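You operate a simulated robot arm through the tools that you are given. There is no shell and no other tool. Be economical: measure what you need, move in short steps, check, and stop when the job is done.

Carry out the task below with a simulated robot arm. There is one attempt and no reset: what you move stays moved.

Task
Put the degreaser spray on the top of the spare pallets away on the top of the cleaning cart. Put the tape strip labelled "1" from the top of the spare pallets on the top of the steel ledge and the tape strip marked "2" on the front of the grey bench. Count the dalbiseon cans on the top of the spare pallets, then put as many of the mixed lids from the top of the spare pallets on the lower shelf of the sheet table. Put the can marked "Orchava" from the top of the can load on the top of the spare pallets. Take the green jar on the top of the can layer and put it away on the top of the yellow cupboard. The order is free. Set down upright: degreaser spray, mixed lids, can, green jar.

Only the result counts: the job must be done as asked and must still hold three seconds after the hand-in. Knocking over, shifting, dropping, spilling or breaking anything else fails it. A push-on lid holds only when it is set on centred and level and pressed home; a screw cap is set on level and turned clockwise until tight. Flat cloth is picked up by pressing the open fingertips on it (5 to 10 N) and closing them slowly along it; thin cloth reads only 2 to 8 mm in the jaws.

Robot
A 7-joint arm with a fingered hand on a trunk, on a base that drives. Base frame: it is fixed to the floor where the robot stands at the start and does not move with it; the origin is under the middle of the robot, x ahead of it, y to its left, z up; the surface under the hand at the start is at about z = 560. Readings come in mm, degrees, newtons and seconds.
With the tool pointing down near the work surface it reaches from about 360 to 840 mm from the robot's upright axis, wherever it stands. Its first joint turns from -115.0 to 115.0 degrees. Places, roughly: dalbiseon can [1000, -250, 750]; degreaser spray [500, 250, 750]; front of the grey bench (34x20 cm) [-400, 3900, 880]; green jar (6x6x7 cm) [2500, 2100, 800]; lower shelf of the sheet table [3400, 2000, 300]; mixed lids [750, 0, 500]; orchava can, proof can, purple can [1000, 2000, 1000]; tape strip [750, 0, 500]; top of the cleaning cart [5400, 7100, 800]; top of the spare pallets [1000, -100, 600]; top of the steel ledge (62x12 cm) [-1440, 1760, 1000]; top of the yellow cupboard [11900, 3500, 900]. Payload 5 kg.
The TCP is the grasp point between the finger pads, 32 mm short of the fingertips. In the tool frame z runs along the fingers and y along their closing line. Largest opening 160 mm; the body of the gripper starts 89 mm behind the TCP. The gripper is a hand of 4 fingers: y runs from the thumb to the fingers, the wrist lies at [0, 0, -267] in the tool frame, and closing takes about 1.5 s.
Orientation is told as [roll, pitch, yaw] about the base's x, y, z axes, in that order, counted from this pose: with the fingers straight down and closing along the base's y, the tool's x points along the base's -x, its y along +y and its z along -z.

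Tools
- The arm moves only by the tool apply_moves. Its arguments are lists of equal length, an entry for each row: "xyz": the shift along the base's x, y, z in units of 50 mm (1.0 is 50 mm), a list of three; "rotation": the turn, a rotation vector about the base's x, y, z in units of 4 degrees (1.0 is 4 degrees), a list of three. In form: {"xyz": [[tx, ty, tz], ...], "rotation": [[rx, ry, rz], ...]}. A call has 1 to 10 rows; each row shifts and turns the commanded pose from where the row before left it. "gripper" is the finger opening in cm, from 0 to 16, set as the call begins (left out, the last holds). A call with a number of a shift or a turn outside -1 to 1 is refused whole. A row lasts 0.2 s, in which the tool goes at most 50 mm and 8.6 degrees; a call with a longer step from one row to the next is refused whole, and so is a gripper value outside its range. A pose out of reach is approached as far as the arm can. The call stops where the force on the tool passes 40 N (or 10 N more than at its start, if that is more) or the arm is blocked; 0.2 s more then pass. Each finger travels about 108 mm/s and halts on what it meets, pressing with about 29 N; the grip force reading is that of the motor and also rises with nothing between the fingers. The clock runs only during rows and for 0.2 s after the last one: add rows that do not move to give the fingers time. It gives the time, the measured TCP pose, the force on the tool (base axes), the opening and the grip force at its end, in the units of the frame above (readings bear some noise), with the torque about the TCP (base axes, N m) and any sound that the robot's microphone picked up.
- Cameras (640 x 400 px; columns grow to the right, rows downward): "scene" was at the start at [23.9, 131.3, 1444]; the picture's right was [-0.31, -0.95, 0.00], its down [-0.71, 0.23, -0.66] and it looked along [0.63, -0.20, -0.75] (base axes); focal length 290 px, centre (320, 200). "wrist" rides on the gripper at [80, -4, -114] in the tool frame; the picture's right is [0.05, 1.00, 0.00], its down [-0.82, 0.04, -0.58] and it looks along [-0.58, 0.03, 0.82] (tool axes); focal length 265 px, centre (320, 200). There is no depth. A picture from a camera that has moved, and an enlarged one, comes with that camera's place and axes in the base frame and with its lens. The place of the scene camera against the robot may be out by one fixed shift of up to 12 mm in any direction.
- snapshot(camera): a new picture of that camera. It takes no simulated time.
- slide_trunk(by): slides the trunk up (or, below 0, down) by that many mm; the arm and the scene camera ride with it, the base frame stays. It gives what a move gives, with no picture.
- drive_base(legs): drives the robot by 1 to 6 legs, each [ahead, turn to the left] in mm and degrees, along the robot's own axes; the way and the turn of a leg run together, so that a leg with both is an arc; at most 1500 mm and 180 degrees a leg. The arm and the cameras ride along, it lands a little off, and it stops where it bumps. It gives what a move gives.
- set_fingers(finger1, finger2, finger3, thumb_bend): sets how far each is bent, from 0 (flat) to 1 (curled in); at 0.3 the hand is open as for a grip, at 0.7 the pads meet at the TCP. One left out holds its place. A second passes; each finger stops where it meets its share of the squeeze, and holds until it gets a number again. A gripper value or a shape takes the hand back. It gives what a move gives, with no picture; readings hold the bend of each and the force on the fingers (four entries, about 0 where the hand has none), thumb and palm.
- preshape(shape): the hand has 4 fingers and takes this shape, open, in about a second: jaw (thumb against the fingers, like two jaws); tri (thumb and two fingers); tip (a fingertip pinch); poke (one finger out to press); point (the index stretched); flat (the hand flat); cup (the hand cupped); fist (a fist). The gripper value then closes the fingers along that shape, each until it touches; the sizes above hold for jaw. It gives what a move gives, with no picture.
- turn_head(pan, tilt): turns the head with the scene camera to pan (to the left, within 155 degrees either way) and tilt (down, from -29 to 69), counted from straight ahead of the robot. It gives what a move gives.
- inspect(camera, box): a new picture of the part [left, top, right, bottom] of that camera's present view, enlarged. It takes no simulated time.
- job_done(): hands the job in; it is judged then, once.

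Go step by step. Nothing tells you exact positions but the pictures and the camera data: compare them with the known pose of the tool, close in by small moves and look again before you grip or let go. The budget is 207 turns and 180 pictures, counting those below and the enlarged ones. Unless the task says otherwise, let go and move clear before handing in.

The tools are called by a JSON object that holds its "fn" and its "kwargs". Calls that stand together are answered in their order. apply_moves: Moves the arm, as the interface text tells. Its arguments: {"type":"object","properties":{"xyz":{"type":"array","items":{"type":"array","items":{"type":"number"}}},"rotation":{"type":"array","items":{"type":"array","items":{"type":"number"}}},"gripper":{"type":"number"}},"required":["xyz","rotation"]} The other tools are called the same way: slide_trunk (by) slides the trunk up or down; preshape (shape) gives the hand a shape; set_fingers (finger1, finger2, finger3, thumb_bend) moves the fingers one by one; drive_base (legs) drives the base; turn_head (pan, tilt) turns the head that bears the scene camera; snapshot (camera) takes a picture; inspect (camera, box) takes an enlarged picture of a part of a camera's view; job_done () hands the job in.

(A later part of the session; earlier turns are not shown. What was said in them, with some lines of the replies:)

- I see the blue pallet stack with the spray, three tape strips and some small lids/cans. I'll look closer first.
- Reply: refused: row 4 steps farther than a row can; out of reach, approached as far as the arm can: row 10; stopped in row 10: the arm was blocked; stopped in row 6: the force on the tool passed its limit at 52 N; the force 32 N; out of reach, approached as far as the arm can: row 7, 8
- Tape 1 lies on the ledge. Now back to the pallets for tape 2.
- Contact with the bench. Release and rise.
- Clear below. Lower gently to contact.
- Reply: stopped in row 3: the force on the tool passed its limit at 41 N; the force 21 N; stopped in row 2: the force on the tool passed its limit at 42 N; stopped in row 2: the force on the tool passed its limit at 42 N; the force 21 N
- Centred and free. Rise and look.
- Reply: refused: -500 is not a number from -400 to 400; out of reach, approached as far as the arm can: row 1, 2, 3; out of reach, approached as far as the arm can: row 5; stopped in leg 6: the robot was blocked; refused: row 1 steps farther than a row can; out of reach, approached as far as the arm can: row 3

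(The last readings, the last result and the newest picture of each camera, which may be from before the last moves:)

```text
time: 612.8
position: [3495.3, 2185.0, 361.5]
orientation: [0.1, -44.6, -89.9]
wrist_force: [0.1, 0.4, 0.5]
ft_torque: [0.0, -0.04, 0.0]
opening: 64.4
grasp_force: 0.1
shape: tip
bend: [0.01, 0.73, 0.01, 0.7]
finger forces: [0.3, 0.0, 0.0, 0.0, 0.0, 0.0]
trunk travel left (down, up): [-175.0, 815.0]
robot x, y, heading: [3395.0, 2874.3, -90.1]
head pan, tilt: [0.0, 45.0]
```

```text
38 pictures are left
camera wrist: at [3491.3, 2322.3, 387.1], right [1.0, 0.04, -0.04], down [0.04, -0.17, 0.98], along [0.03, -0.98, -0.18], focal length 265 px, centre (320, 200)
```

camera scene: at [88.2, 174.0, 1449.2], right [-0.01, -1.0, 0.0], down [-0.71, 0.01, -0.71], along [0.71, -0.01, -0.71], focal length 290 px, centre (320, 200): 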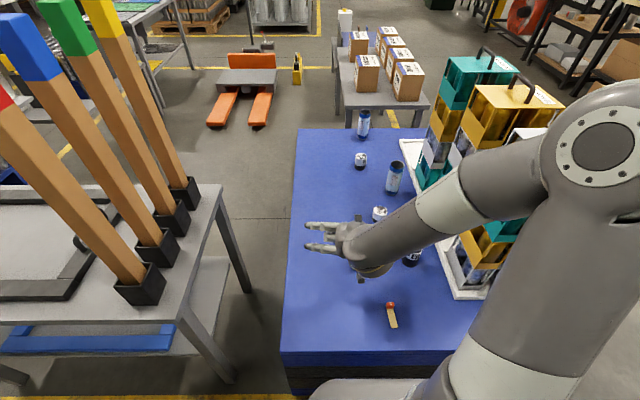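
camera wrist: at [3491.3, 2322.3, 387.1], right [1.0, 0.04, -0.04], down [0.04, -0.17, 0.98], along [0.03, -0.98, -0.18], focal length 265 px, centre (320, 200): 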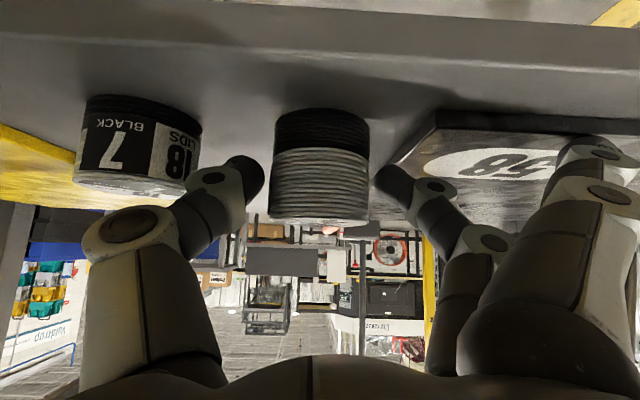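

{"fn": "apply_moves", "kwargs": {"xyz": [[0, 0, 0.15], [0, 0.4, 0.3], [0, 0.8, 0.3], [0, 0.9, 0.1], [0, 0.9, 0]], "rotation": [[0, 0, 0], [0, 0, 0], [0, 0, 0], [0, 0, 0], [0, 0, 0]]}}

{"fn": "drive_base", "kwargs": {"legs": [[-250, 0]]}}

{"fn": "snapshot", "kwargs": {"camera": "wrist"}}

{"fn": "slide_trunk", "kwargs": {"by": 400}}

```text
time: 614.0
position: [3496.3, 2334.3, 404.6]
orientation: [0.2, -44.5, -90.0]
wrist_force: [-0.6, 0.2, 0.3]
ft_torque: [-0.04, 0.0, -0.02]
opening: 64.1
grasp_force: 0.0
shape: tip
bend: [0.01, 0.73, 0.01, 0.7]
finger forces: [0.1, 0.0, 0.0, 0.0, 0.0, 0.1]
trunk travel left (down, up): [-175.0, 815.0]
robot x, y, heading: [3399.5, 2871.7, -90.2]
head pan, tilt: [0.0, 45.0]
```

```text
time: 615.8
position: [3495.6, 2583.0, 404.7]
orientation: [0.1, -44.7, -89.9]
wrist_force: [-0.6, -0.3, -0.8]
ft_torque: [0.01, 0.02, -0.01]
opening: 64.2
grasp_force: 0.0
shape: tip
bend: [0.01, 0.73, 0.01, 0.7]
finger forces: [0.0, 0.1, 0.1, 0.0, 0.0, 0.0]
trunk travel left (down, up): [-175.0, 815.0]
robot x, y, heading: [3401.3, 3124.2, -90.1]
head pan, tilt: [0.0, 45.0]
```

```text
37 pictures are left
camera wrist: at [3491.5, 2720.7, 430.8], right [1.0, 0.04, -0.04], down [0.04, -0.17, 0.98], along [0.03, -0.98, -0.18], focal length 265 px, centre (320, 200)
```

wrist: 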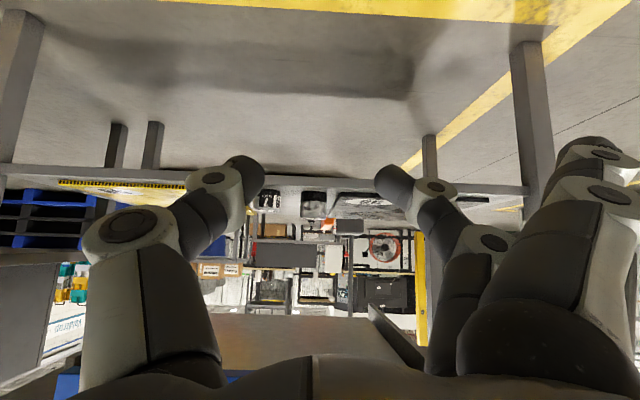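

```text
time: 619.7
position: [3495.6, 2584.0, 804.3]
orientation: [0.1, -44.7, -90.0]
wrist_force: [0.2, -0.6, -0.1]
ft_torque: [0.05, -0.01, 0.0]
opening: 64.2
grasp_force: 0.1
shape: tip
bend: [0.01, 0.73, 0.01, 0.7]
finger forces: [0.0, 0.1, 0.0, 0.0, 0.0, 0.1]
trunk travel left (down, up): [-575.0, 415.0]
robot x, y, heading: [3397.9, 3121.9, -89.9]
head pan, tilt: [0.0, 45.0]
```

{"fn": "apply_moves", "kwargs": {"xyz": [[0, 0, 0.4], [0, 0, 0.4], [0, 0, 0.4], [0, 0, 0.4], [0, 0, 0.4], [0, 0, 0.4], [0, 0, 0], [0, 0, 0], [0, 0, 0], [0, 0, 0]], "rotation": [[1, 0, 0], [1, 0, 0], [1, 0, 0], [1, 0, 0], [1, 0, 0], [1, 0, 0], [1, 0, 0], [1, 0, 0], [1, 0, 0], [1, 0, 0]]}}

{"fn": "apply_moves", "kwargs": {"xyz": [[0, 0.4, 0], [0, 0.8, 0]], "rotation": [[1, 0, 0], [0.2, 0, 0]]}}

{"fn": "preshape", "kwargs": {"shape": "jaw"}}

{"fn": "drive_base", "kwargs": {"legs": [[0, -90], [900, 0], [0, 90]]}}

{"fn": "slide_trunk", "kwargs": {"by": 150}}

{"fn": "snapshot", "kwargs": {"camera": "scene"}}

```text
time: 621.9
position: [3496.0, 2584.2, 925.4]
orientation: [0.1, -4.5, -90.0]
wrist_force: [-0.8, -1.2, 0.1]
ft_torque: [0.01, 0.03, 0.01]
opening: 64.2
grasp_force: 0.0
shape: tip
bend: [0.01, 0.73, 0.01, 0.7]
finger forces: [0.0, 0.1, 0.0, 0.1, 0.0, 0.0]
trunk travel left (down, up): [-575.0, 415.0]
robot x, y, heading: [3400.2, 3126.1, -90.1]
head pan, tilt: [0.0, 45.0]
```

```text
time: 622.5
position: [3495.0, 2645.1, 925.7]
orientation: [0.0, 0.3, -90.0]
wrist_force: [-0.4, -0.1, -0.1]
ft_torque: [0.03, 0.02, -0.01]
opening: 64.3
grasp_force: 0.1
shape: tip
bend: [0.01, 0.73, 0.01, 0.7]
finger forces: [0.1, 0.0, 0.1, 0.1, 0.0, 0.1]
trunk travel left (down, up): [-575.0, 415.0]
robot x, y, heading: [3397.6, 3127.8, -90.3]
head pan, tilt: [0.0, 45.0]
```

```text
time: 623.4
position: [3496.0, 2644.3, 925.1]
orientation: [0.1, 0.1, -89.9]
wrist_force: [-0.5, -0.7, 0.3]
ft_torque: [-0.01, 0.0, 0.01]
opening: 159.9
grasp_force: 0.0
shape: jaw
bend: [0.3, 0.3, 0.3, 0.3]
finger forces: [0.0, 0.0, 0.0, 0.1, 0.1, 0.1]
trunk travel left (down, up): [-575.0, 415.0]
robot x, y, heading: [3398.0, 3124.3, -89.9]
head pan, tilt: [0.0, 45.0]
```

```text
time: 635.7
position: [2613.4, 2648.5, 925.0]
orientation: [0.1, 0.1, -89.2]
wrist_force: [0.9, 0.1, 1.8]
ft_torque: [-0.01, -0.01, 0.03]
opening: 160.1
grasp_force: 0.1
shape: jaw
bend: [0.3, 0.3, 0.3, 0.3]
finger forces: [0.0, 0.0, 0.0, 0.0, 0.1, 0.0]
trunk travel left (down, up): [-575.0, 415.0]
robot x, y, heading: [2510.5, 3129.8, -89.2]
head pan, tilt: [0.0, 45.0]
```

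```text
time: 637.5
position: [2613.4, 2648.6, 1074.3]
orientation: [0.1, 0.2, -89.0]
wrist_force: [-0.7, 0.3, 0.1]
ft_torque: [-0.01, 0.01, -0.02]
opening: 160.2
grasp_force: 0.1
shape: jaw
bend: [0.3, 0.3, 0.3, 0.3]
finger forces: [0.1, 0.1, 0.0, 0.0, 0.1, 0.0]
trunk travel left (down, up): [-725.0, 265.0]
robot x, y, heading: [2508.6, 3127.2, -89.3]
head pan, tilt: [0.0, 45.0]
```

```text
36 pictures are left
camera scene: at [2676.2, 3106.7, 1599.1], right [-1.0, -0.01, 0.0], down [-0.01, 0.71, -0.71], along [0.01, -0.71, -0.71], focal length 290 px, centre (320, 200)
```

scene: 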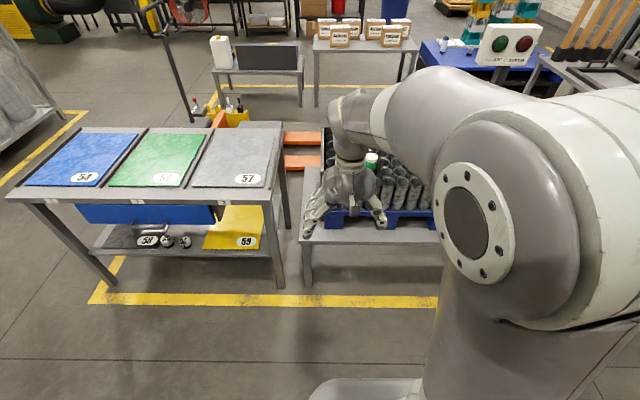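

{"fn": "drive_base", "kwargs": {"legs": [[340, 0]]}}

{"fn": "apply_moves", "kwargs": {"xyz": [[-0.9, 0, 0], [-0.9, 0, 0], [-0.9, 0, 0]], "rotation": [[0, 0, -0.1], [0, 0, -0.1], [0, 0, 0]], "gripper": 11}}

{"fn": "snapshot", "kwargs": {"camera": "wrist"}}

```text
time: 639.7
position: [2617.3, 2308.2, 1075.0]
orientation: [0.1, 0.2, -88.9]
wrist_force: [0.0, -0.5, -1.3]
ft_torque: [0.07, 0.0, 0.01]
opening: 160.2
grasp_force: 0.0
shape: jaw
bend: [0.3, 0.3, 0.3, 0.3]
finger forces: [0.0, 0.0, 0.0, 0.1, 0.0, 0.1]
trunk travel left (down, up): [-725.0, 265.0]
robot x, y, heading: [2514.0, 2790.1, -89.2]
head pan, tilt: [0.0, 45.0]
```

```text
time: 640.5
position: [2482.2, 2309.8, 1076.3]
orientation: [0.0, 0.2, -89.8]
wrist_force: [0.3, -0.9, -0.3]
ft_torque: [-0.01, -0.01, -0.03]
opening: 110.4
grasp_force: 0.0
shape: jaw
bend: [0.67, 0.67, 0.67, 0.64]
finger forces: [0.0, 0.0, 0.0, 0.0, 0.1, 0.0]
trunk travel left (down, up): [-725.0, 265.0]
robot x, y, heading: [2512.6, 2787.2, -89.1]
head pan, tilt: [0.0, 45.0]
```

```text
35 pictures are left
camera wrist: at [2477.4, 2389.3, 1190.8], right [1.0, 0.05, 0.0], down [0.04, -0.82, 0.58], along [0.03, -0.57, -0.82], focal length 265 px, centre (320, 200)
```

wrist: 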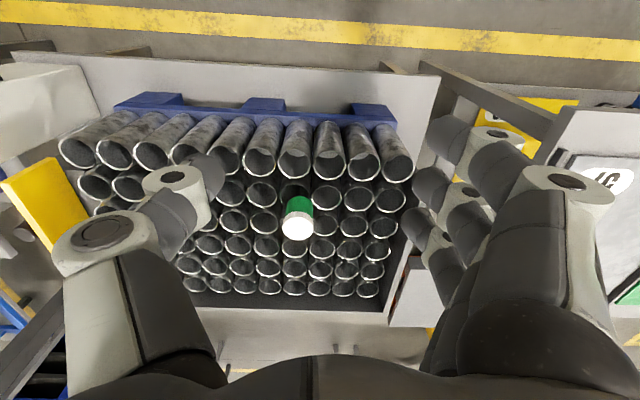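

{"fn": "apply_moves", "kwargs": {"xyz": [[-0.1, -0.9, 0], [-0.1, -0.9, 0], [-0.1, -0.9, 0], [-0.1, -0.9, 0], [-0.1, -0.9, 0], [0, -0.4, -0.7], [0, 0, -0.8], [0, 0, -0.6]], "rotation": [[0, 0, 0], [0, 0, 0], [0, 0, 0], [0, 0, 0], [0, 0, 0], [0, 0, 0], [0, 0, 0], [0, 0, 0]]}}

{"fn": "snapshot", "kwargs": {"camera": "wrist"}}

```text
time: 642.3
position: [2457.7, 2062.1, 970.0]
orientation: [0.1, 0.2, -89.8]
wrist_force: [0.1, 0.2, -0.8]
ft_torque: [0.01, -0.02, 0.03]
opening: 110.3
grasp_force: 0.1
shape: jaw
bend: [0.67, 0.67, 0.67, 0.64]
finger forces: [0.0, 0.1, 0.0, 0.0, 0.0, 0.0]
trunk travel left (down, up): [-725.0, 265.0]
robot x, y, heading: [2514.2, 2787.6, -89.3]
head pan, tilt: [0.0, 45.0]
```

```text
34 pictures are left
camera wrist: at [2452.7, 2142.7, 1084.9], right [1.0, 0.05, 0.0], down [0.04, -0.82, 0.58], along [0.03, -0.57, -0.82], focal length 265 px, centre (320, 200)
```

wrist: 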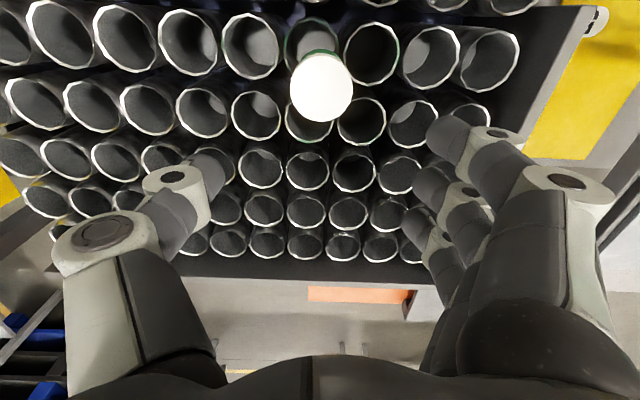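

{"fn": "apply_moves", "kwargs": {"xyz": [[0, 0.6, 0], [0, 0, -0.8], [0, 0, -0.8], [0, 0, 0]], "rotation": [[0, 0, 0], [0, 0, 0], [0, 0, 0], [0, 0, 0]]}}

{"fn": "snapshot", "kwargs": {"camera": "wrist"}}

```text
time: 643.3
position: [2458.6, 2094.1, 891.1]
orientation: [0.1, 0.1, -89.8]
wrist_force: [0.2, -0.1, 0.6]
ft_torque: [0.0, -0.01, 0.01]
opening: 110.3
grasp_force: 0.2
shape: jaw
bend: [0.67, 0.67, 0.67, 0.64]
finger forces: [0.0, 0.1, 0.0, 0.0, 0.1, 0.0]
trunk travel left (down, up): [-725.0, 265.0]
robot x, y, heading: [2514.2, 2789.3, -89.4]
head pan, tilt: [0.0, 45.0]
```

```text
33 pictures are left
camera wrist: at [2453.7, 2174.5, 1005.6], right [1.0, 0.05, 0.0], down [0.04, -0.82, 0.58], along [0.03, -0.57, -0.82], focal length 265 px, centre (320, 200)
```

wrist: 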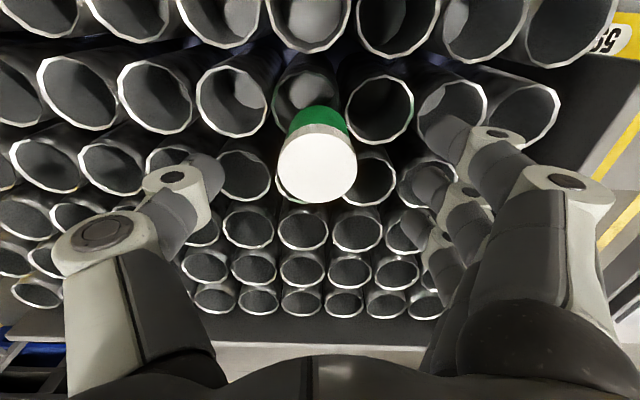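

{"fn": "apply_moves", "kwargs": {"xyz": [[-0.03, -0.12, -0.8], [0, 0, -0.7], [0, 0, 0]], "rotation": [[0, 0, 0], [0, 0, 0], [0, 0, 0]]}}

{"fn": "snapshot", "kwargs": {"camera": "wrist"}}

```text
time: 644.1
position: [2457.4, 2087.5, 818.8]
orientation: [0.1, -0.3, -89.9]
wrist_force: [-1.1, -1.5, 28.8]
ft_torque: [0.15, -1.96, -0.08]
opening: 109.9
grasp_force: 0.1
shape: jaw
bend: [0.69, 0.68, 0.68, 0.64]
finger forces: [12.1, 9.3, 7.4, 0.0, 0.0, 0.0]
trunk travel left (down, up): [-725.0, 265.0]
robot x, y, heading: [2515.7, 2786.2, -89.1]
head pan, tilt: [0.0, 45.0]
```

```text
32 pictures are left
camera wrist: at [2451.7, 2168.2, 933.4], right [1.0, 0.05, 0.0], down [0.04, -0.81, 0.58], along [0.03, -0.58, -0.81], focal length 265 px, centre (320, 200)
```

wrist: 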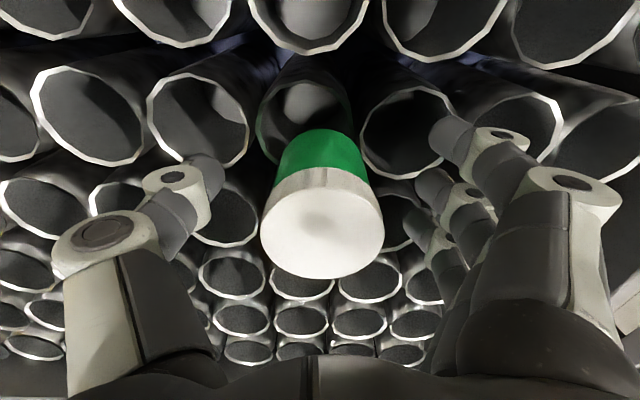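

{"fn": "apply_moves", "kwargs": {"xyz": [[0, 0, 0.2], [0, -0.03, 0], [0, 0, 0]], "rotation": [[0, 0, 0], [0, 0, 0], [0, 0, 0]]}}

{"fn": "apply_moves", "kwargs": {"xyz": [[0, 0, 0], [0, 0, 0], [0, 0, 0], [0, 0, 0], [0, 0, 0]], "rotation": [[0, 0, 0], [0, 0, 0], [0, 0, 0], [0, 0, 0], [0, 0, 0]], "gripper": 4}}

{"fn": "snapshot", "kwargs": {"camera": "wrist"}}

```text
time: 644.9
position: [2456.3, 2088.3, 823.6]
orientation: [0.1, 0.1, -89.8]
wrist_force: [-0.5, -0.3, -0.2]
ft_torque: [-0.02, 0.01, 0.01]
opening: 109.9
grasp_force: 0.1
shape: jaw
bend: [0.68, 0.67, 0.67, 0.64]
finger forces: [0.1, 0.0, 0.0, 0.1, 0.0, 0.0]
trunk travel left (down, up): [-725.0, 265.0]
robot x, y, heading: [2514.1, 2788.2, -89.4]
head pan, tilt: [0.0, 45.0]
```

```text
time: 646.1
position: [2456.5, 2087.4, 824.5]
orientation: [0.1, 0.1, -89.8]
wrist_force: [-0.8, -0.1, 0.6]
ft_torque: [0.03, 0.02, 0.0]
opening: 27.5
grasp_force: 28.9
shape: jaw
bend: [0.72, 0.73, 0.69, 0.7]
finger forces: [9.5, 12.5, 2.1, 0.0, 24.9, 0.0]
trunk travel left (down, up): [-725.0, 265.0]
robot x, y, heading: [2515.0, 2788.0, -89.0]
head pan, tilt: [0.0, 45.0]
```

```text
31 pictures are left
camera wrist: at [2451.5, 2167.0, 940.4], right [1.0, 0.05, 0.0], down [0.04, -0.82, 0.58], along [0.03, -0.57, -0.82], focal length 265 px, centre (320, 200)
```

wrist: 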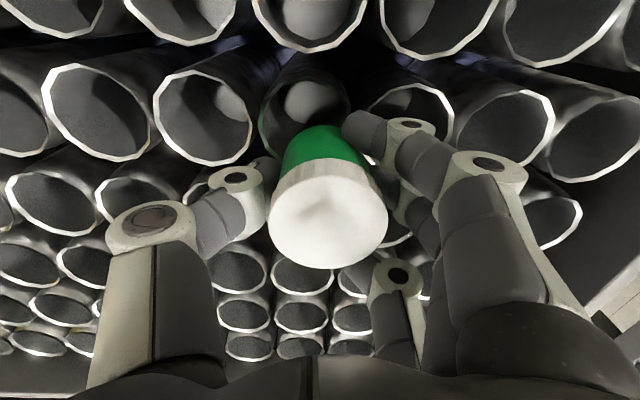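

{"fn": "apply_moves", "kwargs": {"xyz": [[0, 0, 0.1], [0, 0, 0.2], [0, 0, 0.4], [0, 0, 0.6], [0, 0, 0.8], [0, 0, 0.8], [0, 0, 0.8], [0, 0, 0.8]], "rotation": [[0, 0, 0], [0, 0, 0], [0, 0, 0], [0, 0, 0], [0, 0, 0], [0, 0, 0], [0, 0, 0], [0, 0, 0]]}}

{"fn": "snapshot", "kwargs": {"camera": "wrist"}}

```text
time: 647.9
position: [2456.4, 2087.3, 1051.7]
orientation: [0.1, 0.1, -89.8]
wrist_force: [0.1, 0.3, -1.5]
ft_torque: [-0.01, 0.02, -0.02]
opening: 27.2
grasp_force: 29.1
shape: jaw
bend: [0.72, 0.73, 0.7, 0.7]
finger forces: [9.8, 12.9, 2.0, 0.0, 24.4, 0.0]
trunk travel left (down, up): [-725.0, 265.0]
robot x, y, heading: [2512.5, 2787.8, -89.2]
head pan, tilt: [0.0, 45.0]
```

```text
30 pictures are left
camera wrist: at [2452.0, 2167.2, 1167.1], right [1.0, 0.05, 0.0], down [0.04, -0.82, 0.58], along [0.03, -0.57, -0.82], focal length 265 px, centre (320, 200)
```

wrist: 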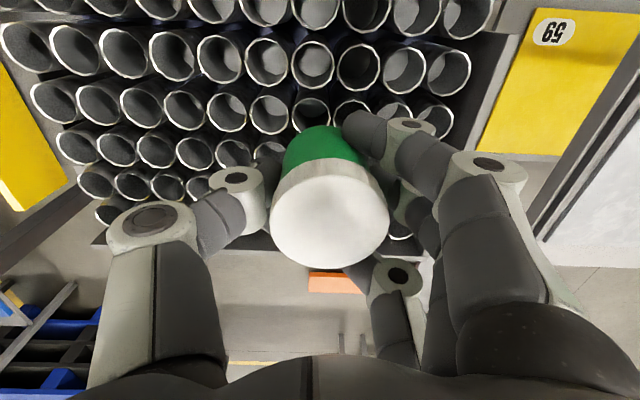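

{"fn": "apply_moves", "kwargs": {"xyz": [[0, 0.9, 0], [0, 0.9, 0], [0, 0.9, 0], [0, 0.9, 0], [0, 0.9, 0]], "rotation": [[0, 0, 0], [0, 0, 0], [0, 0, 0], [0, 0, 0], [0, 0, 0]]}}

{"fn": "drive_base", "kwargs": {"legs": [[-230, 0], [0, 89.2], [1000, 0], [1000, 0], [0, 35]]}}

{"fn": "turn_head", "kwargs": {"pan": -35, "tilt": 15}}

{"fn": "snapshot", "kwargs": {"camera": "scene"}}

```text
time: 649.1
position: [2456.4, 2314.8, 1051.0]
orientation: [0.1, 0.1, -89.8]
wrist_force: [0.9, 1.4, -2.0]
ft_torque: [-0.03, 0.0, -0.01]
opening: 27.1
grasp_force: 29.1
shape: jaw
bend: [0.72, 0.73, 0.7, 0.7]
finger forces: [10.3, 13.0, 2.1, 0.1, 24.3, 0.0]
trunk travel left (down, up): [-725.0, 265.0]
robot x, y, heading: [2518.7, 2787.8, -89.1]
head pan, tilt: [0.0, 45.0]
```

```text
time: 665.9
position: [4946.3, 3210.0, 1050.6]
orientation: [0.1, 0.0, 33.8]
wrist_force: [-0.1, 0.9, -1.2]
ft_torque: [0.03, -0.02, 0.0]
opening: 27.0
grasp_force: 29.4
shape: jaw
bend: [0.72, 0.73, 0.7, 0.7]
finger forces: [8.6, 13.1, 1.9, 0.0, 24.3, 0.0]
trunk travel left (down, up): [-725.0, 265.0]
robot x, y, heading: [4520.1, 2996.8, 34.6]
head pan, tilt: [0.0, 45.0]
```

```text
time: 666.9
position: [4946.7, 3210.2, 1050.6]
orientation: [0.2, 0.2, 33.9]
wrist_force: [-0.1, -0.6, -0.6]
ft_torque: [0.02, 0.04, -0.01]
opening: 27.0
grasp_force: 29.4
shape: jaw
bend: [0.72, 0.73, 0.7, 0.7]
finger forces: [8.6, 13.0, 1.9, 0.0, 24.3, 0.0]
trunk travel left (down, up): [-725.0, 265.0]
robot x, y, heading: [4516.0, 2996.4, 34.5]
head pan, tilt: [-35.0, 15.0]
```

```text
29 pictures are left
camera scene: at [4483.7, 3088.5, 1645.9], right [-0.01, -1.0, 0.0], down [-0.26, 0.0, -0.97], along [0.97, -0.01, -0.26], focal length 290 px, centre (320, 200)
```

scene: 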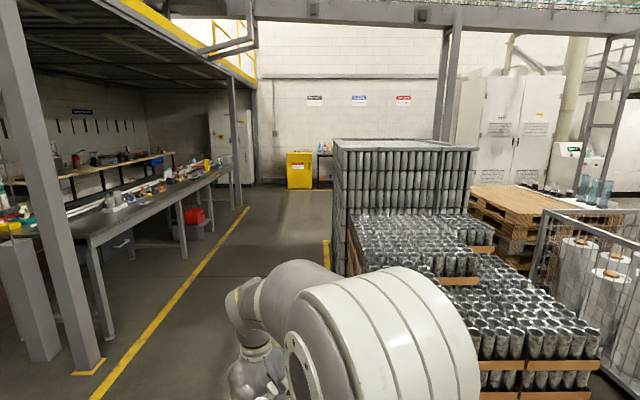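

{"fn": "drive_base", "kwargs": {"legs": [[850, 0], [0, -34.5], [1450, 0], [1450, 0], [1450, 0]]}}

{"fn": "turn_head", "kwargs": {"pan": 0, "tilt": 25}}

{"fn": "snapshot", "kwargs": {"camera": "scene"}}

```text
time: 693.5
position: [10044.6, 3312.3, 1049.9]
orientation: [0.1, 0.2, -1.9]
wrist_force: [0.1, -0.8, -1.7]
ft_torque: [-0.01, -0.02, -0.02]
opening: 27.0
grasp_force: 29.3
shape: jaw
bend: [0.72, 0.73, 0.7, 0.7]
finger forces: [8.6, 13.1, 1.9, 0.0, 24.1, 0.0]
trunk travel left (down, up): [-725.0, 265.0]
robot x, y, heading: [9572.0, 3386.2, -1.1]
head pan, tilt: [-35.0, 15.0]
```

```text
time: 694.5
position: [10043.7, 3312.6, 1049.7]
orientation: [0.1, 0.2, -2.0]
wrist_force: [0.3, -0.1, -1.1]
ft_torque: [-0.02, 0.0, 0.02]
opening: 27.0
grasp_force: 29.1
shape: jaw
bend: [0.72, 0.73, 0.7, 0.7]
finger forces: [8.7, 13.1, 1.9, 0.1, 24.1, 0.0]
trunk travel left (down, up): [-725.0, 265.0]
robot x, y, heading: [9576.6, 3388.8, -1.1]
head pan, tilt: [0.0, 25.0]
```

```text
28 pictures are left
camera scene: at [9616.9, 3540.7, 1629.7], right [-0.02, -1.0, 0.0], down [-0.42, 0.01, -0.91], along [0.91, -0.02, -0.42], focal length 290 px, centre (320, 200)
```

scene: 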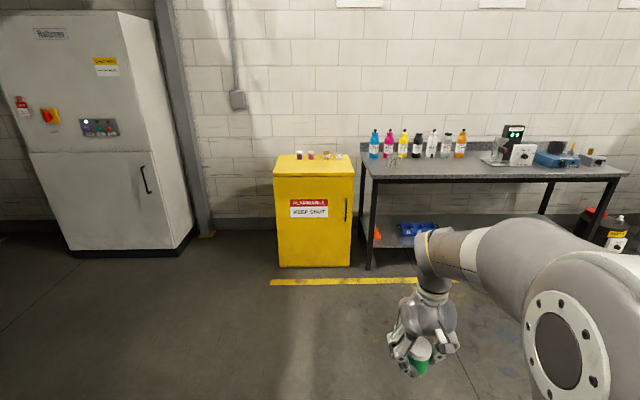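

{"fn": "drive_base", "kwargs": {"legs": [[0, 4.4], [1400, 0], [0, -3.3]]}}

{"fn": "turn_head", "kwargs": {"pan": 0, "tilt": 40}}

{"fn": "snapshot", "kwargs": {"camera": "scene"}}

{"fn": "snapshot", "kwargs": {"camera": "wrist"}}

```text
time: 702.3
position: [11431.0, 3397.5, 1050.7]
orientation: [0.1, 0.2, -0.9]
wrist_force: [0.0, 0.4, -1.3]
ft_torque: [-0.03, -0.02, 0.0]
opening: 26.6
grasp_force: 28.9
shape: jaw
bend: [0.72, 0.73, 0.7, 0.7]
finger forces: [8.7, 13.2, 1.9, 0.0, 24.3, 0.0]
trunk travel left (down, up): [-725.0, 265.0]
robot x, y, heading: [10956.0, 3463.7, -0.3]
head pan, tilt: [0.0, 25.0]
```

```text
time: 703.1
position: [11429.8, 3398.6, 1050.5]
orientation: [0.1, 0.2, -0.8]
wrist_force: [0.0, -0.2, -0.8]
ft_torque: [-0.02, 0.05, 0.01]
opening: 26.9
grasp_force: 29.3
shape: jaw
bend: [0.72, 0.73, 0.7, 0.7]
finger forces: [8.7, 13.1, 1.8, 0.0, 24.2, 0.1]
trunk travel left (down, up): [-725.0, 265.0]
robot x, y, heading: [10959.7, 3460.6, -0.3]
head pan, tilt: [0.0, 40.0]
```

```text
27 pictures are left
camera scene: at [10991.5, 3619.5, 1606.5], right [0.0, -1.0, 0.0], down [-0.64, 0.0, -0.77], along [0.77, 0.0, -0.64], focal length 290 px, centre (320, 200)
```

scene: 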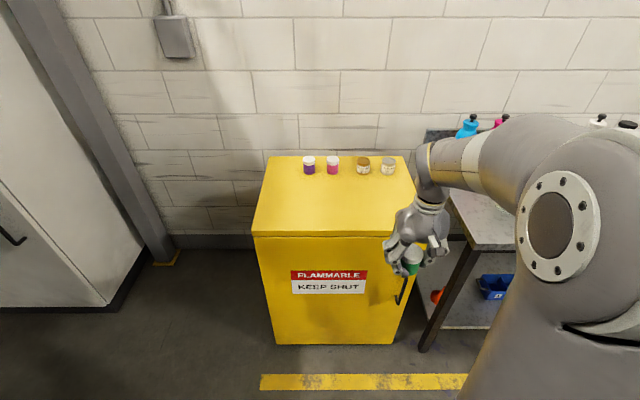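

```text
26 pictures are left
camera wrist: at [11350.2, 3394.8, 1165.5], right [-0.04, 1.0, 0.0], down [0.82, 0.03, 0.58], along [0.57, 0.02, -0.82], focal length 265 px, centre (320, 200)
```

wrist: 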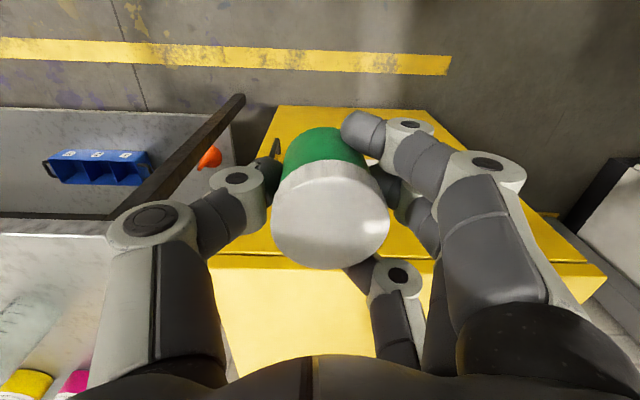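

{"fn": "drive_base", "kwargs": {"legs": [[240, 0]]}}

{"fn": "apply_moves", "kwargs": {"xyz": [[0.4, 0.8, 0], [0.4, 0.8, 0], [0.5, 0.8, 0], [0.6, 0.6, 0], [0.5, 0.2, 0]], "rotation": [[0, 0, 0], [0, 0, 0], [0, 0, 0], [0, 0, 0], [0, 0, 0]]}}

{"fn": "snapshot", "kwargs": {"camera": "scene"}}

{"fn": "snapshot", "kwargs": {"camera": "wrist"}}

```text
time: 704.9
position: [11670.2, 3398.9, 1050.4]
orientation: [0.0, 0.2, -0.8]
wrist_force: [-0.1, 1.0, -0.9]
ft_torque: [-0.04, 0.0, -0.01]
opening: 27.1
grasp_force: 28.8
shape: jaw
bend: [0.72, 0.73, 0.7, 0.7]
finger forces: [8.7, 13.0, 1.8, 0.0, 24.3, 0.0]
trunk travel left (down, up): [-725.0, 265.0]
robot x, y, heading: [11195.7, 3463.9, 0.0]
head pan, tilt: [0.0, 40.0]
```

```text
time: 706.1
position: [11791.2, 3559.9, 1049.2]
orientation: [0.2, 0.2, -0.8]
wrist_force: [0.7, 0.2, -1.0]
ft_torque: [0.01, 0.0, -0.01]
opening: 26.6
grasp_force: 29.2
shape: jaw
bend: [0.72, 0.73, 0.7, 0.7]
finger forces: [8.4, 13.2, 1.8, 0.1, 24.2, 0.0]
trunk travel left (down, up): [-725.0, 265.0]
robot x, y, heading: [11194.1, 3466.5, -0.1]
head pan, tilt: [0.0, 40.0]
```

```text
25 pictures are left
camera scene: at [11231.1, 3619.2, 1606.4], right [0.0, -1.0, 0.0], down [-0.64, 0.0, -0.77], along [0.77, 0.0, -0.64], focal length 290 px, centre (320, 200)
```

scene: 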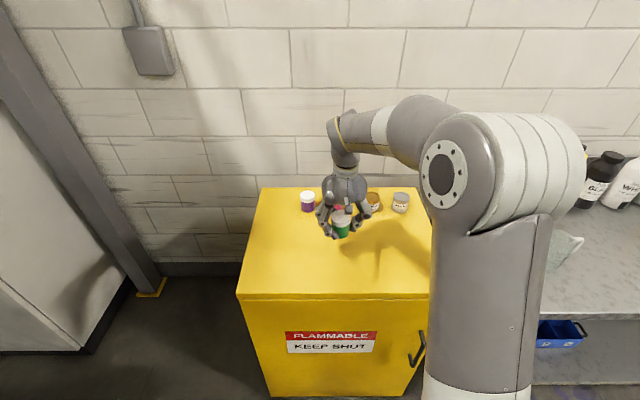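

```text
24 pictures are left
camera wrist: at [11711.3, 3556.0, 1164.4], right [-0.04, 1.0, 0.0], down [0.82, 0.03, 0.57], along [0.57, 0.02, -0.82], focal length 265 px, centre (320, 200)
```

wrist: 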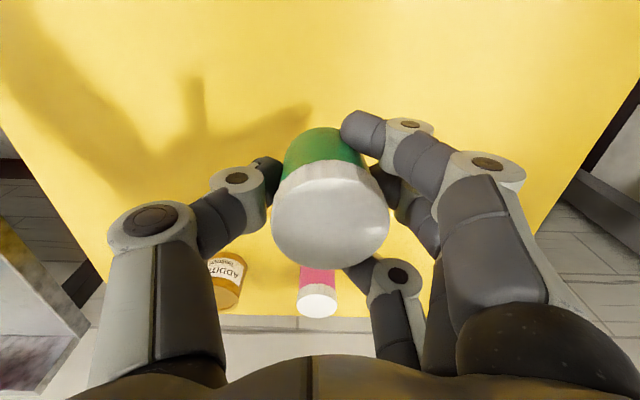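

{"fn": "apply_moves", "kwargs": {"xyz": [[0, 0, -0.6], [0, 0, -0.4], [0, 0, 0]], "rotation": [[0, 0, 0], [0, 0, 0], [0, 0, 0]]}}

{"fn": "snapshot", "kwargs": {"camera": "wrist"}}

{"fn": "apply_moves", "kwargs": {"xyz": [[0, 0, -0.15], [0, 0, 0]], "rotation": [[0, 0, 0], [0, 0, 0]]}}

```text
time: 706.9
position: [11791.0, 3559.7, 1000.2]
orientation: [0.1, 0.2, -0.8]
wrist_force: [-0.5, 0.1, -2.3]
ft_torque: [0.01, -0.04, -0.01]
opening: 26.8
grasp_force: 28.7
shape: jaw
bend: [0.72, 0.73, 0.7, 0.7]
finger forces: [8.7, 13.1, 2.0, 0.0, 24.0, 0.0]
trunk travel left (down, up): [-725.0, 265.0]
robot x, y, heading: [11199.2, 3464.2, -0.1]
head pan, tilt: [0.0, 40.0]
```

```text
23 pictures are left
camera wrist: at [11710.2, 3555.6, 1115.3], right [-0.04, 1.0, 0.0], down [0.82, 0.03, 0.58], along [0.57, 0.02, -0.82], focal length 265 px, centre (320, 200)
```

wrist: 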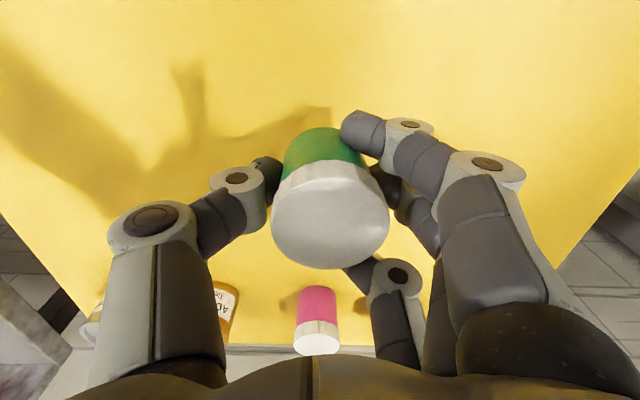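

```text
time: 707.5
position: [11790.4, 3558.6, 993.3]
orientation: [0.0, 0.2, -0.8]
wrist_force: [-0.7, -1.1, 0.4]
ft_torque: [0.02, -0.03, 0.02]
opening: 26.9
grasp_force: 29.1
shape: jaw
bend: [0.72, 0.73, 0.7, 0.7]
finger forces: [8.7, 13.2, 2.0, 0.1, 24.0, 0.1]
trunk travel left (down, up): [-725.0, 265.0]
robot x, y, heading: [11194.1, 3462.5, -0.1]
head pan, tilt: [0.0, 40.0]
```

{"fn": "apply_moves", "kwargs": {"xyz": [[0, 0, -0.16], [0, 0, -0.1], [0, 0, 0]], "rotation": [[0, 0, 0], [0, 0, 0], [0, 0, 0]]}}

{"fn": "apply_moves", "kwargs": {"xyz": [[0, 0, -0.12], [0, 0, 0]], "rotation": [[0, 0, 0], [0, 0, 0]]}}

{"fn": "apply_moves", "kwargs": {"xyz": [[0, 0, -0.1], [0, 0, 0]], "rotation": [[0, 0, 0], [0, 0, 0]]}}

{"fn": "snapshot", "kwargs": {"camera": "wrist"}}

```text
time: 708.3
position: [11791.0, 3558.5, 980.2]
orientation: [0.1, 0.2, -0.8]
wrist_force: [-0.3, -0.4, -1.3]
ft_torque: [-0.04, -0.01, 0.0]
opening: 27.0
grasp_force: 29.1
shape: jaw
bend: [0.72, 0.73, 0.7, 0.7]
finger forces: [8.7, 13.1, 1.9, 0.1, 24.1, 0.1]
trunk travel left (down, up): [-725.0, 265.0]
robot x, y, heading: [11197.5, 3462.6, 0.0]
head pan, tilt: [0.0, 40.0]
```

```text
time: 708.9
position: [11790.0, 3560.0, 973.4]
orientation: [0.2, 0.3, -0.7]
wrist_force: [-0.6, 0.3, -1.3]
ft_torque: [0.01, 0.0, -0.02]
opening: 26.7
grasp_force: 29.7
shape: jaw
bend: [0.72, 0.73, 0.7, 0.7]
finger forces: [8.8, 13.0, 2.1, 0.0, 24.0, 0.0]
trunk travel left (down, up): [-725.0, 265.0]
robot x, y, heading: [11194.2, 3465.3, 0.1]
head pan, tilt: [0.0, 40.0]
```

```text
time: 709.5
position: [11790.8, 3560.1, 969.2]
orientation: [0.1, 0.1, -0.7]
wrist_force: [0.7, -0.5, -1.0]
ft_torque: [-0.01, 0.01, 0.03]
opening: 26.9
grasp_force: 29.4
shape: jaw
bend: [0.72, 0.73, 0.7, 0.7]
finger forces: [8.8, 13.0, 2.1, 0.0, 24.0, 0.1]
trunk travel left (down, up): [-725.0, 265.0]
robot x, y, heading: [11193.7, 3461.6, -0.1]
head pan, tilt: [0.0, 40.0]
```

```text
22 pictures are left
camera wrist: at [11709.8, 3555.3, 1083.9], right [-0.04, 1.0, 0.0], down [0.82, 0.03, 0.57], along [0.57, 0.02, -0.82], focal length 265 px, centre (320, 200)
```

wrist: 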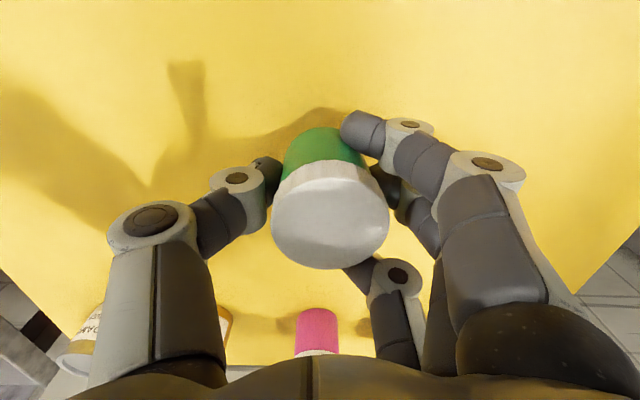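

Shadow is closing in; continue in small steps.

{"fn": "apply_moves", "kwargs": {"xyz": [[0, 0, -0.1], [0, 0, 0]], "rotation": [[0, 0, 0], [0, 0, 0]]}}

{"fn": "apply_moves", "kwargs": {"xyz": [[0, 0, -0.08], [0, 0, 0]], "rotation": [[0, 0, 0], [0, 0, 0]]}}

{"fn": "apply_moves", "kwargs": {"xyz": [[0, 0, -0.06], [0, 0, 0]], "rotation": [[0, 0, 0], [0, 0, 0]]}}

{"fn": "apply_moves", "kwargs": {"xyz": [[0, 0, -0.06], [0, 0, 0]], "rotation": [[0, 0, 0], [0, 0, 0]]}}

```text
time: 710.1
position: [11790.0, 3558.2, 964.5]
orientation: [0.1, 0.1, -0.7]
wrist_force: [-0.1, -0.3, -1.8]
ft_torque: [0.0, 0.01, 0.0]
opening: 26.7
grasp_force: 29.0
shape: jaw
bend: [0.72, 0.73, 0.7, 0.7]
finger forces: [8.9, 13.1, 2.1, 0.1, 24.2, 0.0]
trunk travel left (down, up): [-725.0, 265.0]
robot x, y, heading: [11192.2, 3466.4, 0.0]
head pan, tilt: [0.0, 40.0]
```

```text
time: 710.7
position: [11790.1, 3559.0, 959.5]
orientation: [0.1, 0.2, -0.9]
wrist_force: [0.0, 0.8, -1.4]
ft_torque: [-0.02, 0.02, -0.01]
opening: 26.8
grasp_force: 29.1
shape: jaw
bend: [0.72, 0.73, 0.7, 0.7]
finger forces: [8.8, 13.1, 2.0, 0.0, 24.0, 0.0]
trunk travel left (down, up): [-725.0, 265.0]
robot x, y, heading: [11197.3, 3469.1, -0.0]
head pan, tilt: [0.0, 40.0]
```

```text
time: 711.3
position: [11790.3, 3559.1, 955.6]
orientation: [0.1, 0.2, -0.8]
wrist_force: [0.3, 0.8, -1.3]
ft_torque: [0.02, 0.0, 0.01]
opening: 27.0
grasp_force: 29.8
shape: jaw
bend: [0.72, 0.73, 0.7, 0.7]
finger forces: [8.7, 13.1, 2.0, 0.0, 24.0, 0.1]
trunk travel left (down, up): [-725.0, 265.0]
robot x, y, heading: [11191.8, 3465.2, -0.3]
head pan, tilt: [0.0, 40.0]
```

```text
time: 711.9
position: [11789.6, 3558.6, 953.8]
orientation: [0.2, 0.2, -0.8]
wrist_force: [-0.4, 0.0, -1.0]
ft_torque: [0.01, 0.01, 0.0]
opening: 26.7
grasp_force: 29.3
shape: jaw
bend: [0.72, 0.73, 0.7, 0.7]
finger forces: [8.8, 13.0, 2.0, 0.0, 24.1, 0.1]
trunk travel left (down, up): [-725.0, 265.0]
robot x, y, heading: [11195.0, 3467.3, -0.3]
head pan, tilt: [0.0, 40.0]
```

{"fn": "snapshot", "kwargs": {"camera": "wrist"}}

{"fn": "apply_moves", "kwargs": {"xyz": [[0, 0, -0.06], [0, 0, 0]], "rotation": [[0, 0, 0], [0, 0, 0]]}}

{"fn": "apply_moves", "kwargs": {"xyz": [[0, 0, -0.06], [0, 0, 0]], "rotation": [[0, 0, 0], [0, 0, 0]]}}

{"fn": "apply_moves", "kwargs": {"xyz": [[0, 0, -0.05], [0, 0, 0]], "rotation": [[0, 0, 0], [0, 0, 0]]}}

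```text
21 pictures are left
camera wrist: at [11709.5, 3555.0, 1068.9], right [-0.04, 1.0, 0.0], down [0.82, 0.03, 0.57], along [0.57, 0.02, -0.82], focal length 265 px, centre (320, 200)
```

wrist: 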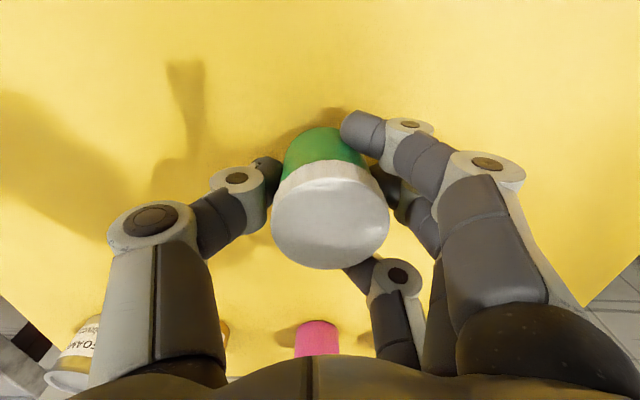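

```text
time: 712.5
position: [11789.7, 3559.9, 950.6]
orientation: [0.1, 0.1, -0.7]
wrist_force: [-0.2, -0.8, -1.1]
ft_torque: [-0.02, -0.02, 0.02]
opening: 26.7
grasp_force: 29.3
shape: jaw
bend: [0.72, 0.73, 0.7, 0.7]
finger forces: [8.9, 13.1, 2.0, 0.0, 24.0, 0.1]
trunk travel left (down, up): [-725.0, 265.0]
robot x, y, heading: [11198.9, 3461.7, -0.1]
head pan, tilt: [0.0, 40.0]
```

```text
time: 713.1
position: [11788.0, 3559.4, 948.0]
orientation: [0.1, 0.2, -0.7]
wrist_force: [0.0, -0.1, -0.9]
ft_torque: [0.01, -0.02, 0.01]
opening: 26.7
grasp_force: 29.0
shape: jaw
bend: [0.72, 0.73, 0.7, 0.7]
finger forces: [8.8, 13.1, 2.0, 0.1, 24.0, 0.1]
trunk travel left (down, up): [-725.0, 265.0]
robot x, y, heading: [11197.7, 3463.3, -0.2]
head pan, tilt: [0.0, 40.0]
```

```text
time: 713.7
position: [11790.0, 3558.9, 945.3]
orientation: [0.1, 0.1, -0.8]
wrist_force: [0.7, 0.4, -1.0]
ft_torque: [0.01, -0.01, -0.01]
opening: 26.7
grasp_force: 29.2
shape: jaw
bend: [0.72, 0.73, 0.7, 0.7]
finger forces: [9.0, 13.1, 2.0, 0.0, 24.0, 0.1]
trunk travel left (down, up): [-725.0, 265.0]
robot x, y, heading: [11199.5, 3463.3, 0.0]
head pan, tilt: [0.0, 40.0]
```

{"fn": "apply_moves", "kwargs": {"xyz": [[0, 0, -0.06], [0, 0, 0]], "rotation": [[0, 0, 0], [0, 0, 0]]}}

{"fn": "apply_moves", "kwargs": {"xyz": [[0, 0, -0.05], [0, 0, 0]], "rotation": [[0, 0, 0], [0, 0, 0]]}}

{"fn": "apply_moves", "kwargs": {"xyz": [[0, 0, -0.05], [0, 0, 0]], "rotation": [[0, 0, 0], [0, 0, 0]]}}

{"fn": "snapshot", "kwargs": {"camera": "wrist"}}

```text
time: 714.3
position: [11789.2, 3558.9, 941.7]
orientation: [0.0, 0.2, -0.8]
wrist_force: [0.5, 0.5, -1.2]
ft_torque: [0.0, -0.01, 0.01]
opening: 26.7
grasp_force: 28.8
shape: jaw
bend: [0.72, 0.73, 0.7, 0.7]
finger forces: [8.9, 13.1, 2.0, 0.1, 23.9, 0.1]
trunk travel left (down, up): [-725.0, 265.0]
robot x, y, heading: [11195.7, 3464.3, -0.1]
head pan, tilt: [0.0, 40.0]
```

```text
time: 714.9
position: [11789.7, 3558.5, 940.3]
orientation: [0.1, 0.2, -0.8]
wrist_force: [-0.7, -0.3, -1.5]
ft_torque: [0.01, 0.0, 0.04]
opening: 26.7
grasp_force: 29.0
shape: jaw
bend: [0.72, 0.73, 0.7, 0.7]
finger forces: [9.0, 13.1, 1.9, 0.1, 24.0, 0.0]
trunk travel left (down, up): [-725.0, 265.0]
robot x, y, heading: [11194.8, 3465.0, -0.4]
head pan, tilt: [0.0, 40.0]
```

```text
time: 715.5
position: [11788.8, 3558.4, 936.9]
orientation: [0.1, 0.1, -0.8]
wrist_force: [1.2, -0.2, 5.9]
ft_torque: [0.15, 0.05, -0.01]
opening: 26.7
grasp_force: 29.2
shape: jaw
bend: [0.72, 0.73, 0.7, 0.7]
finger forces: [9.5, 13.2, 2.3, 0.1, 24.8, 0.0]
trunk travel left (down, up): [-725.0, 265.0]
robot x, y, heading: [11192.1, 3462.9, -0.3]
head pan, tilt: [0.0, 40.0]
```

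```text
20 pictures are left
camera wrist: at [11709.4, 3555.2, 1052.9], right [-0.04, 1.0, 0.0], down [0.82, 0.03, 0.58], along [0.58, 0.02, -0.82], focal length 265 px, centre (320, 200)
```

wrist: 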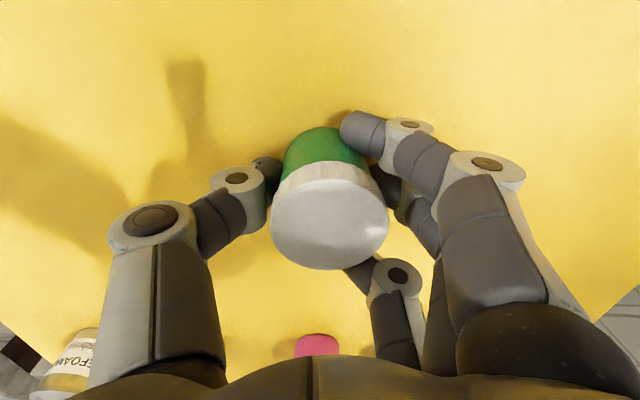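

Contact at 5.9 N. Release, then rise.

{"fn": "apply_moves", "kwargs": {"xyz": [[0, 0, 0], [0, 0, 0], [0, 0, 0], [0, 0, 0], [0, 0, 0]], "rotation": [[0, 0, 0], [0, 0, 0], [0, 0, 0], [0, 0, 0], [0, 0, 0]], "gripper": 10}}

{"fn": "apply_moves", "kwargs": {"xyz": [[0, 0, 0.2], [0, 0, 0.6], [0, 0, 0.9], [0, 0, 0.9], [0, 0, 0.9], [-0.6, 0, 0.5], [-0.9, 0, 0], [-0.9, 0, 0]], "rotation": [[0, 0, 0], [0, 0, 0], [0, 0, 0], [0, 0, 0], [0, 0, 0], [0, 0, 0], [0, 0, 0], [0, 0, 0]]}}

{"fn": "snapshot", "kwargs": {"camera": "wrist"}}

```text
time: 716.7
position: [11789.4, 3558.9, 937.6]
orientation: [0.1, 0.2, -0.7]
wrist_force: [-0.2, -0.7, -0.3]
ft_torque: [-0.03, -0.02, -0.01]
opening: 99.6
grasp_force: 0.1
shape: jaw
bend: [0.71, 0.71, 0.7, 0.68]
finger forces: [0.1, 0.1, 0.0, 0.1, 0.0, 0.1]
trunk travel left (down, up): [-725.0, 265.0]
robot x, y, heading: [11197.7, 3462.4, -0.1]
head pan, tilt: [0.0, 40.0]
```

```text
time: 718.5
position: [11669.9, 3559.7, 1138.0]
orientation: [0.1, 0.1, -0.8]
wrist_force: [0.4, 0.5, -0.4]
ft_torque: [0.01, -0.03, 0.0]
opening: 100.2
grasp_force: 0.0
shape: jaw
bend: [0.71, 0.71, 0.7, 0.68]
finger forces: [0.0, 0.0, 0.0, 0.0, 0.1, 0.0]
trunk travel left (down, up): [-725.0, 265.0]
robot x, y, heading: [11198.3, 3462.2, -0.2]
head pan, tilt: [0.0, 40.0]
```

```text
19 pictures are left
camera wrist: at [11588.8, 3555.5, 1253.6], right [-0.04, 1.0, 0.0], down [0.82, 0.03, 0.58], along [0.58, 0.02, -0.82], focal length 265 px, centre (320, 200)
```

wrist: 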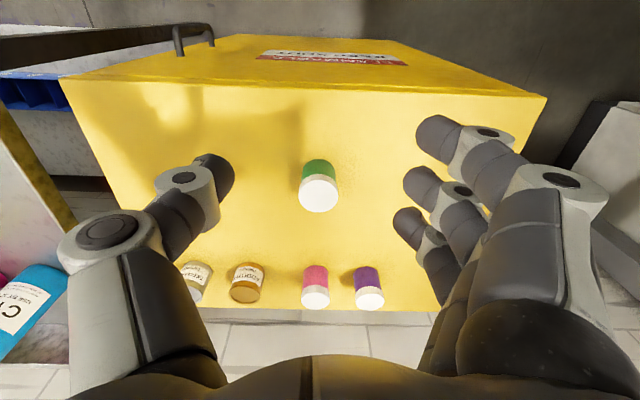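

{"fn": "job_done", "kwargs": {}}

```text
The job is handed in.
```

All the asked moves are done and handed in:
- **Degreaser spray:** standing on the cleaning cart.
- **Tape strips:** "1" is on the steel ledge and "2" on the front of the grey bench.
- **Mixed lids:** I counted two dalbiseon cans, so two sleeves of lids are upright on the sheet table's lower shelf. I took one sleeve as one "mixed lids" and did not check from every side behind the rack.
- **Orchava can:** standing on the spare pallets.
- **Green jar:** standing on the yellow cupboard.

On the way, the wrist or arm brushed something at the ledge's damper pipes, and the base bumped the pallets once. Later pictures showed nothing moved.
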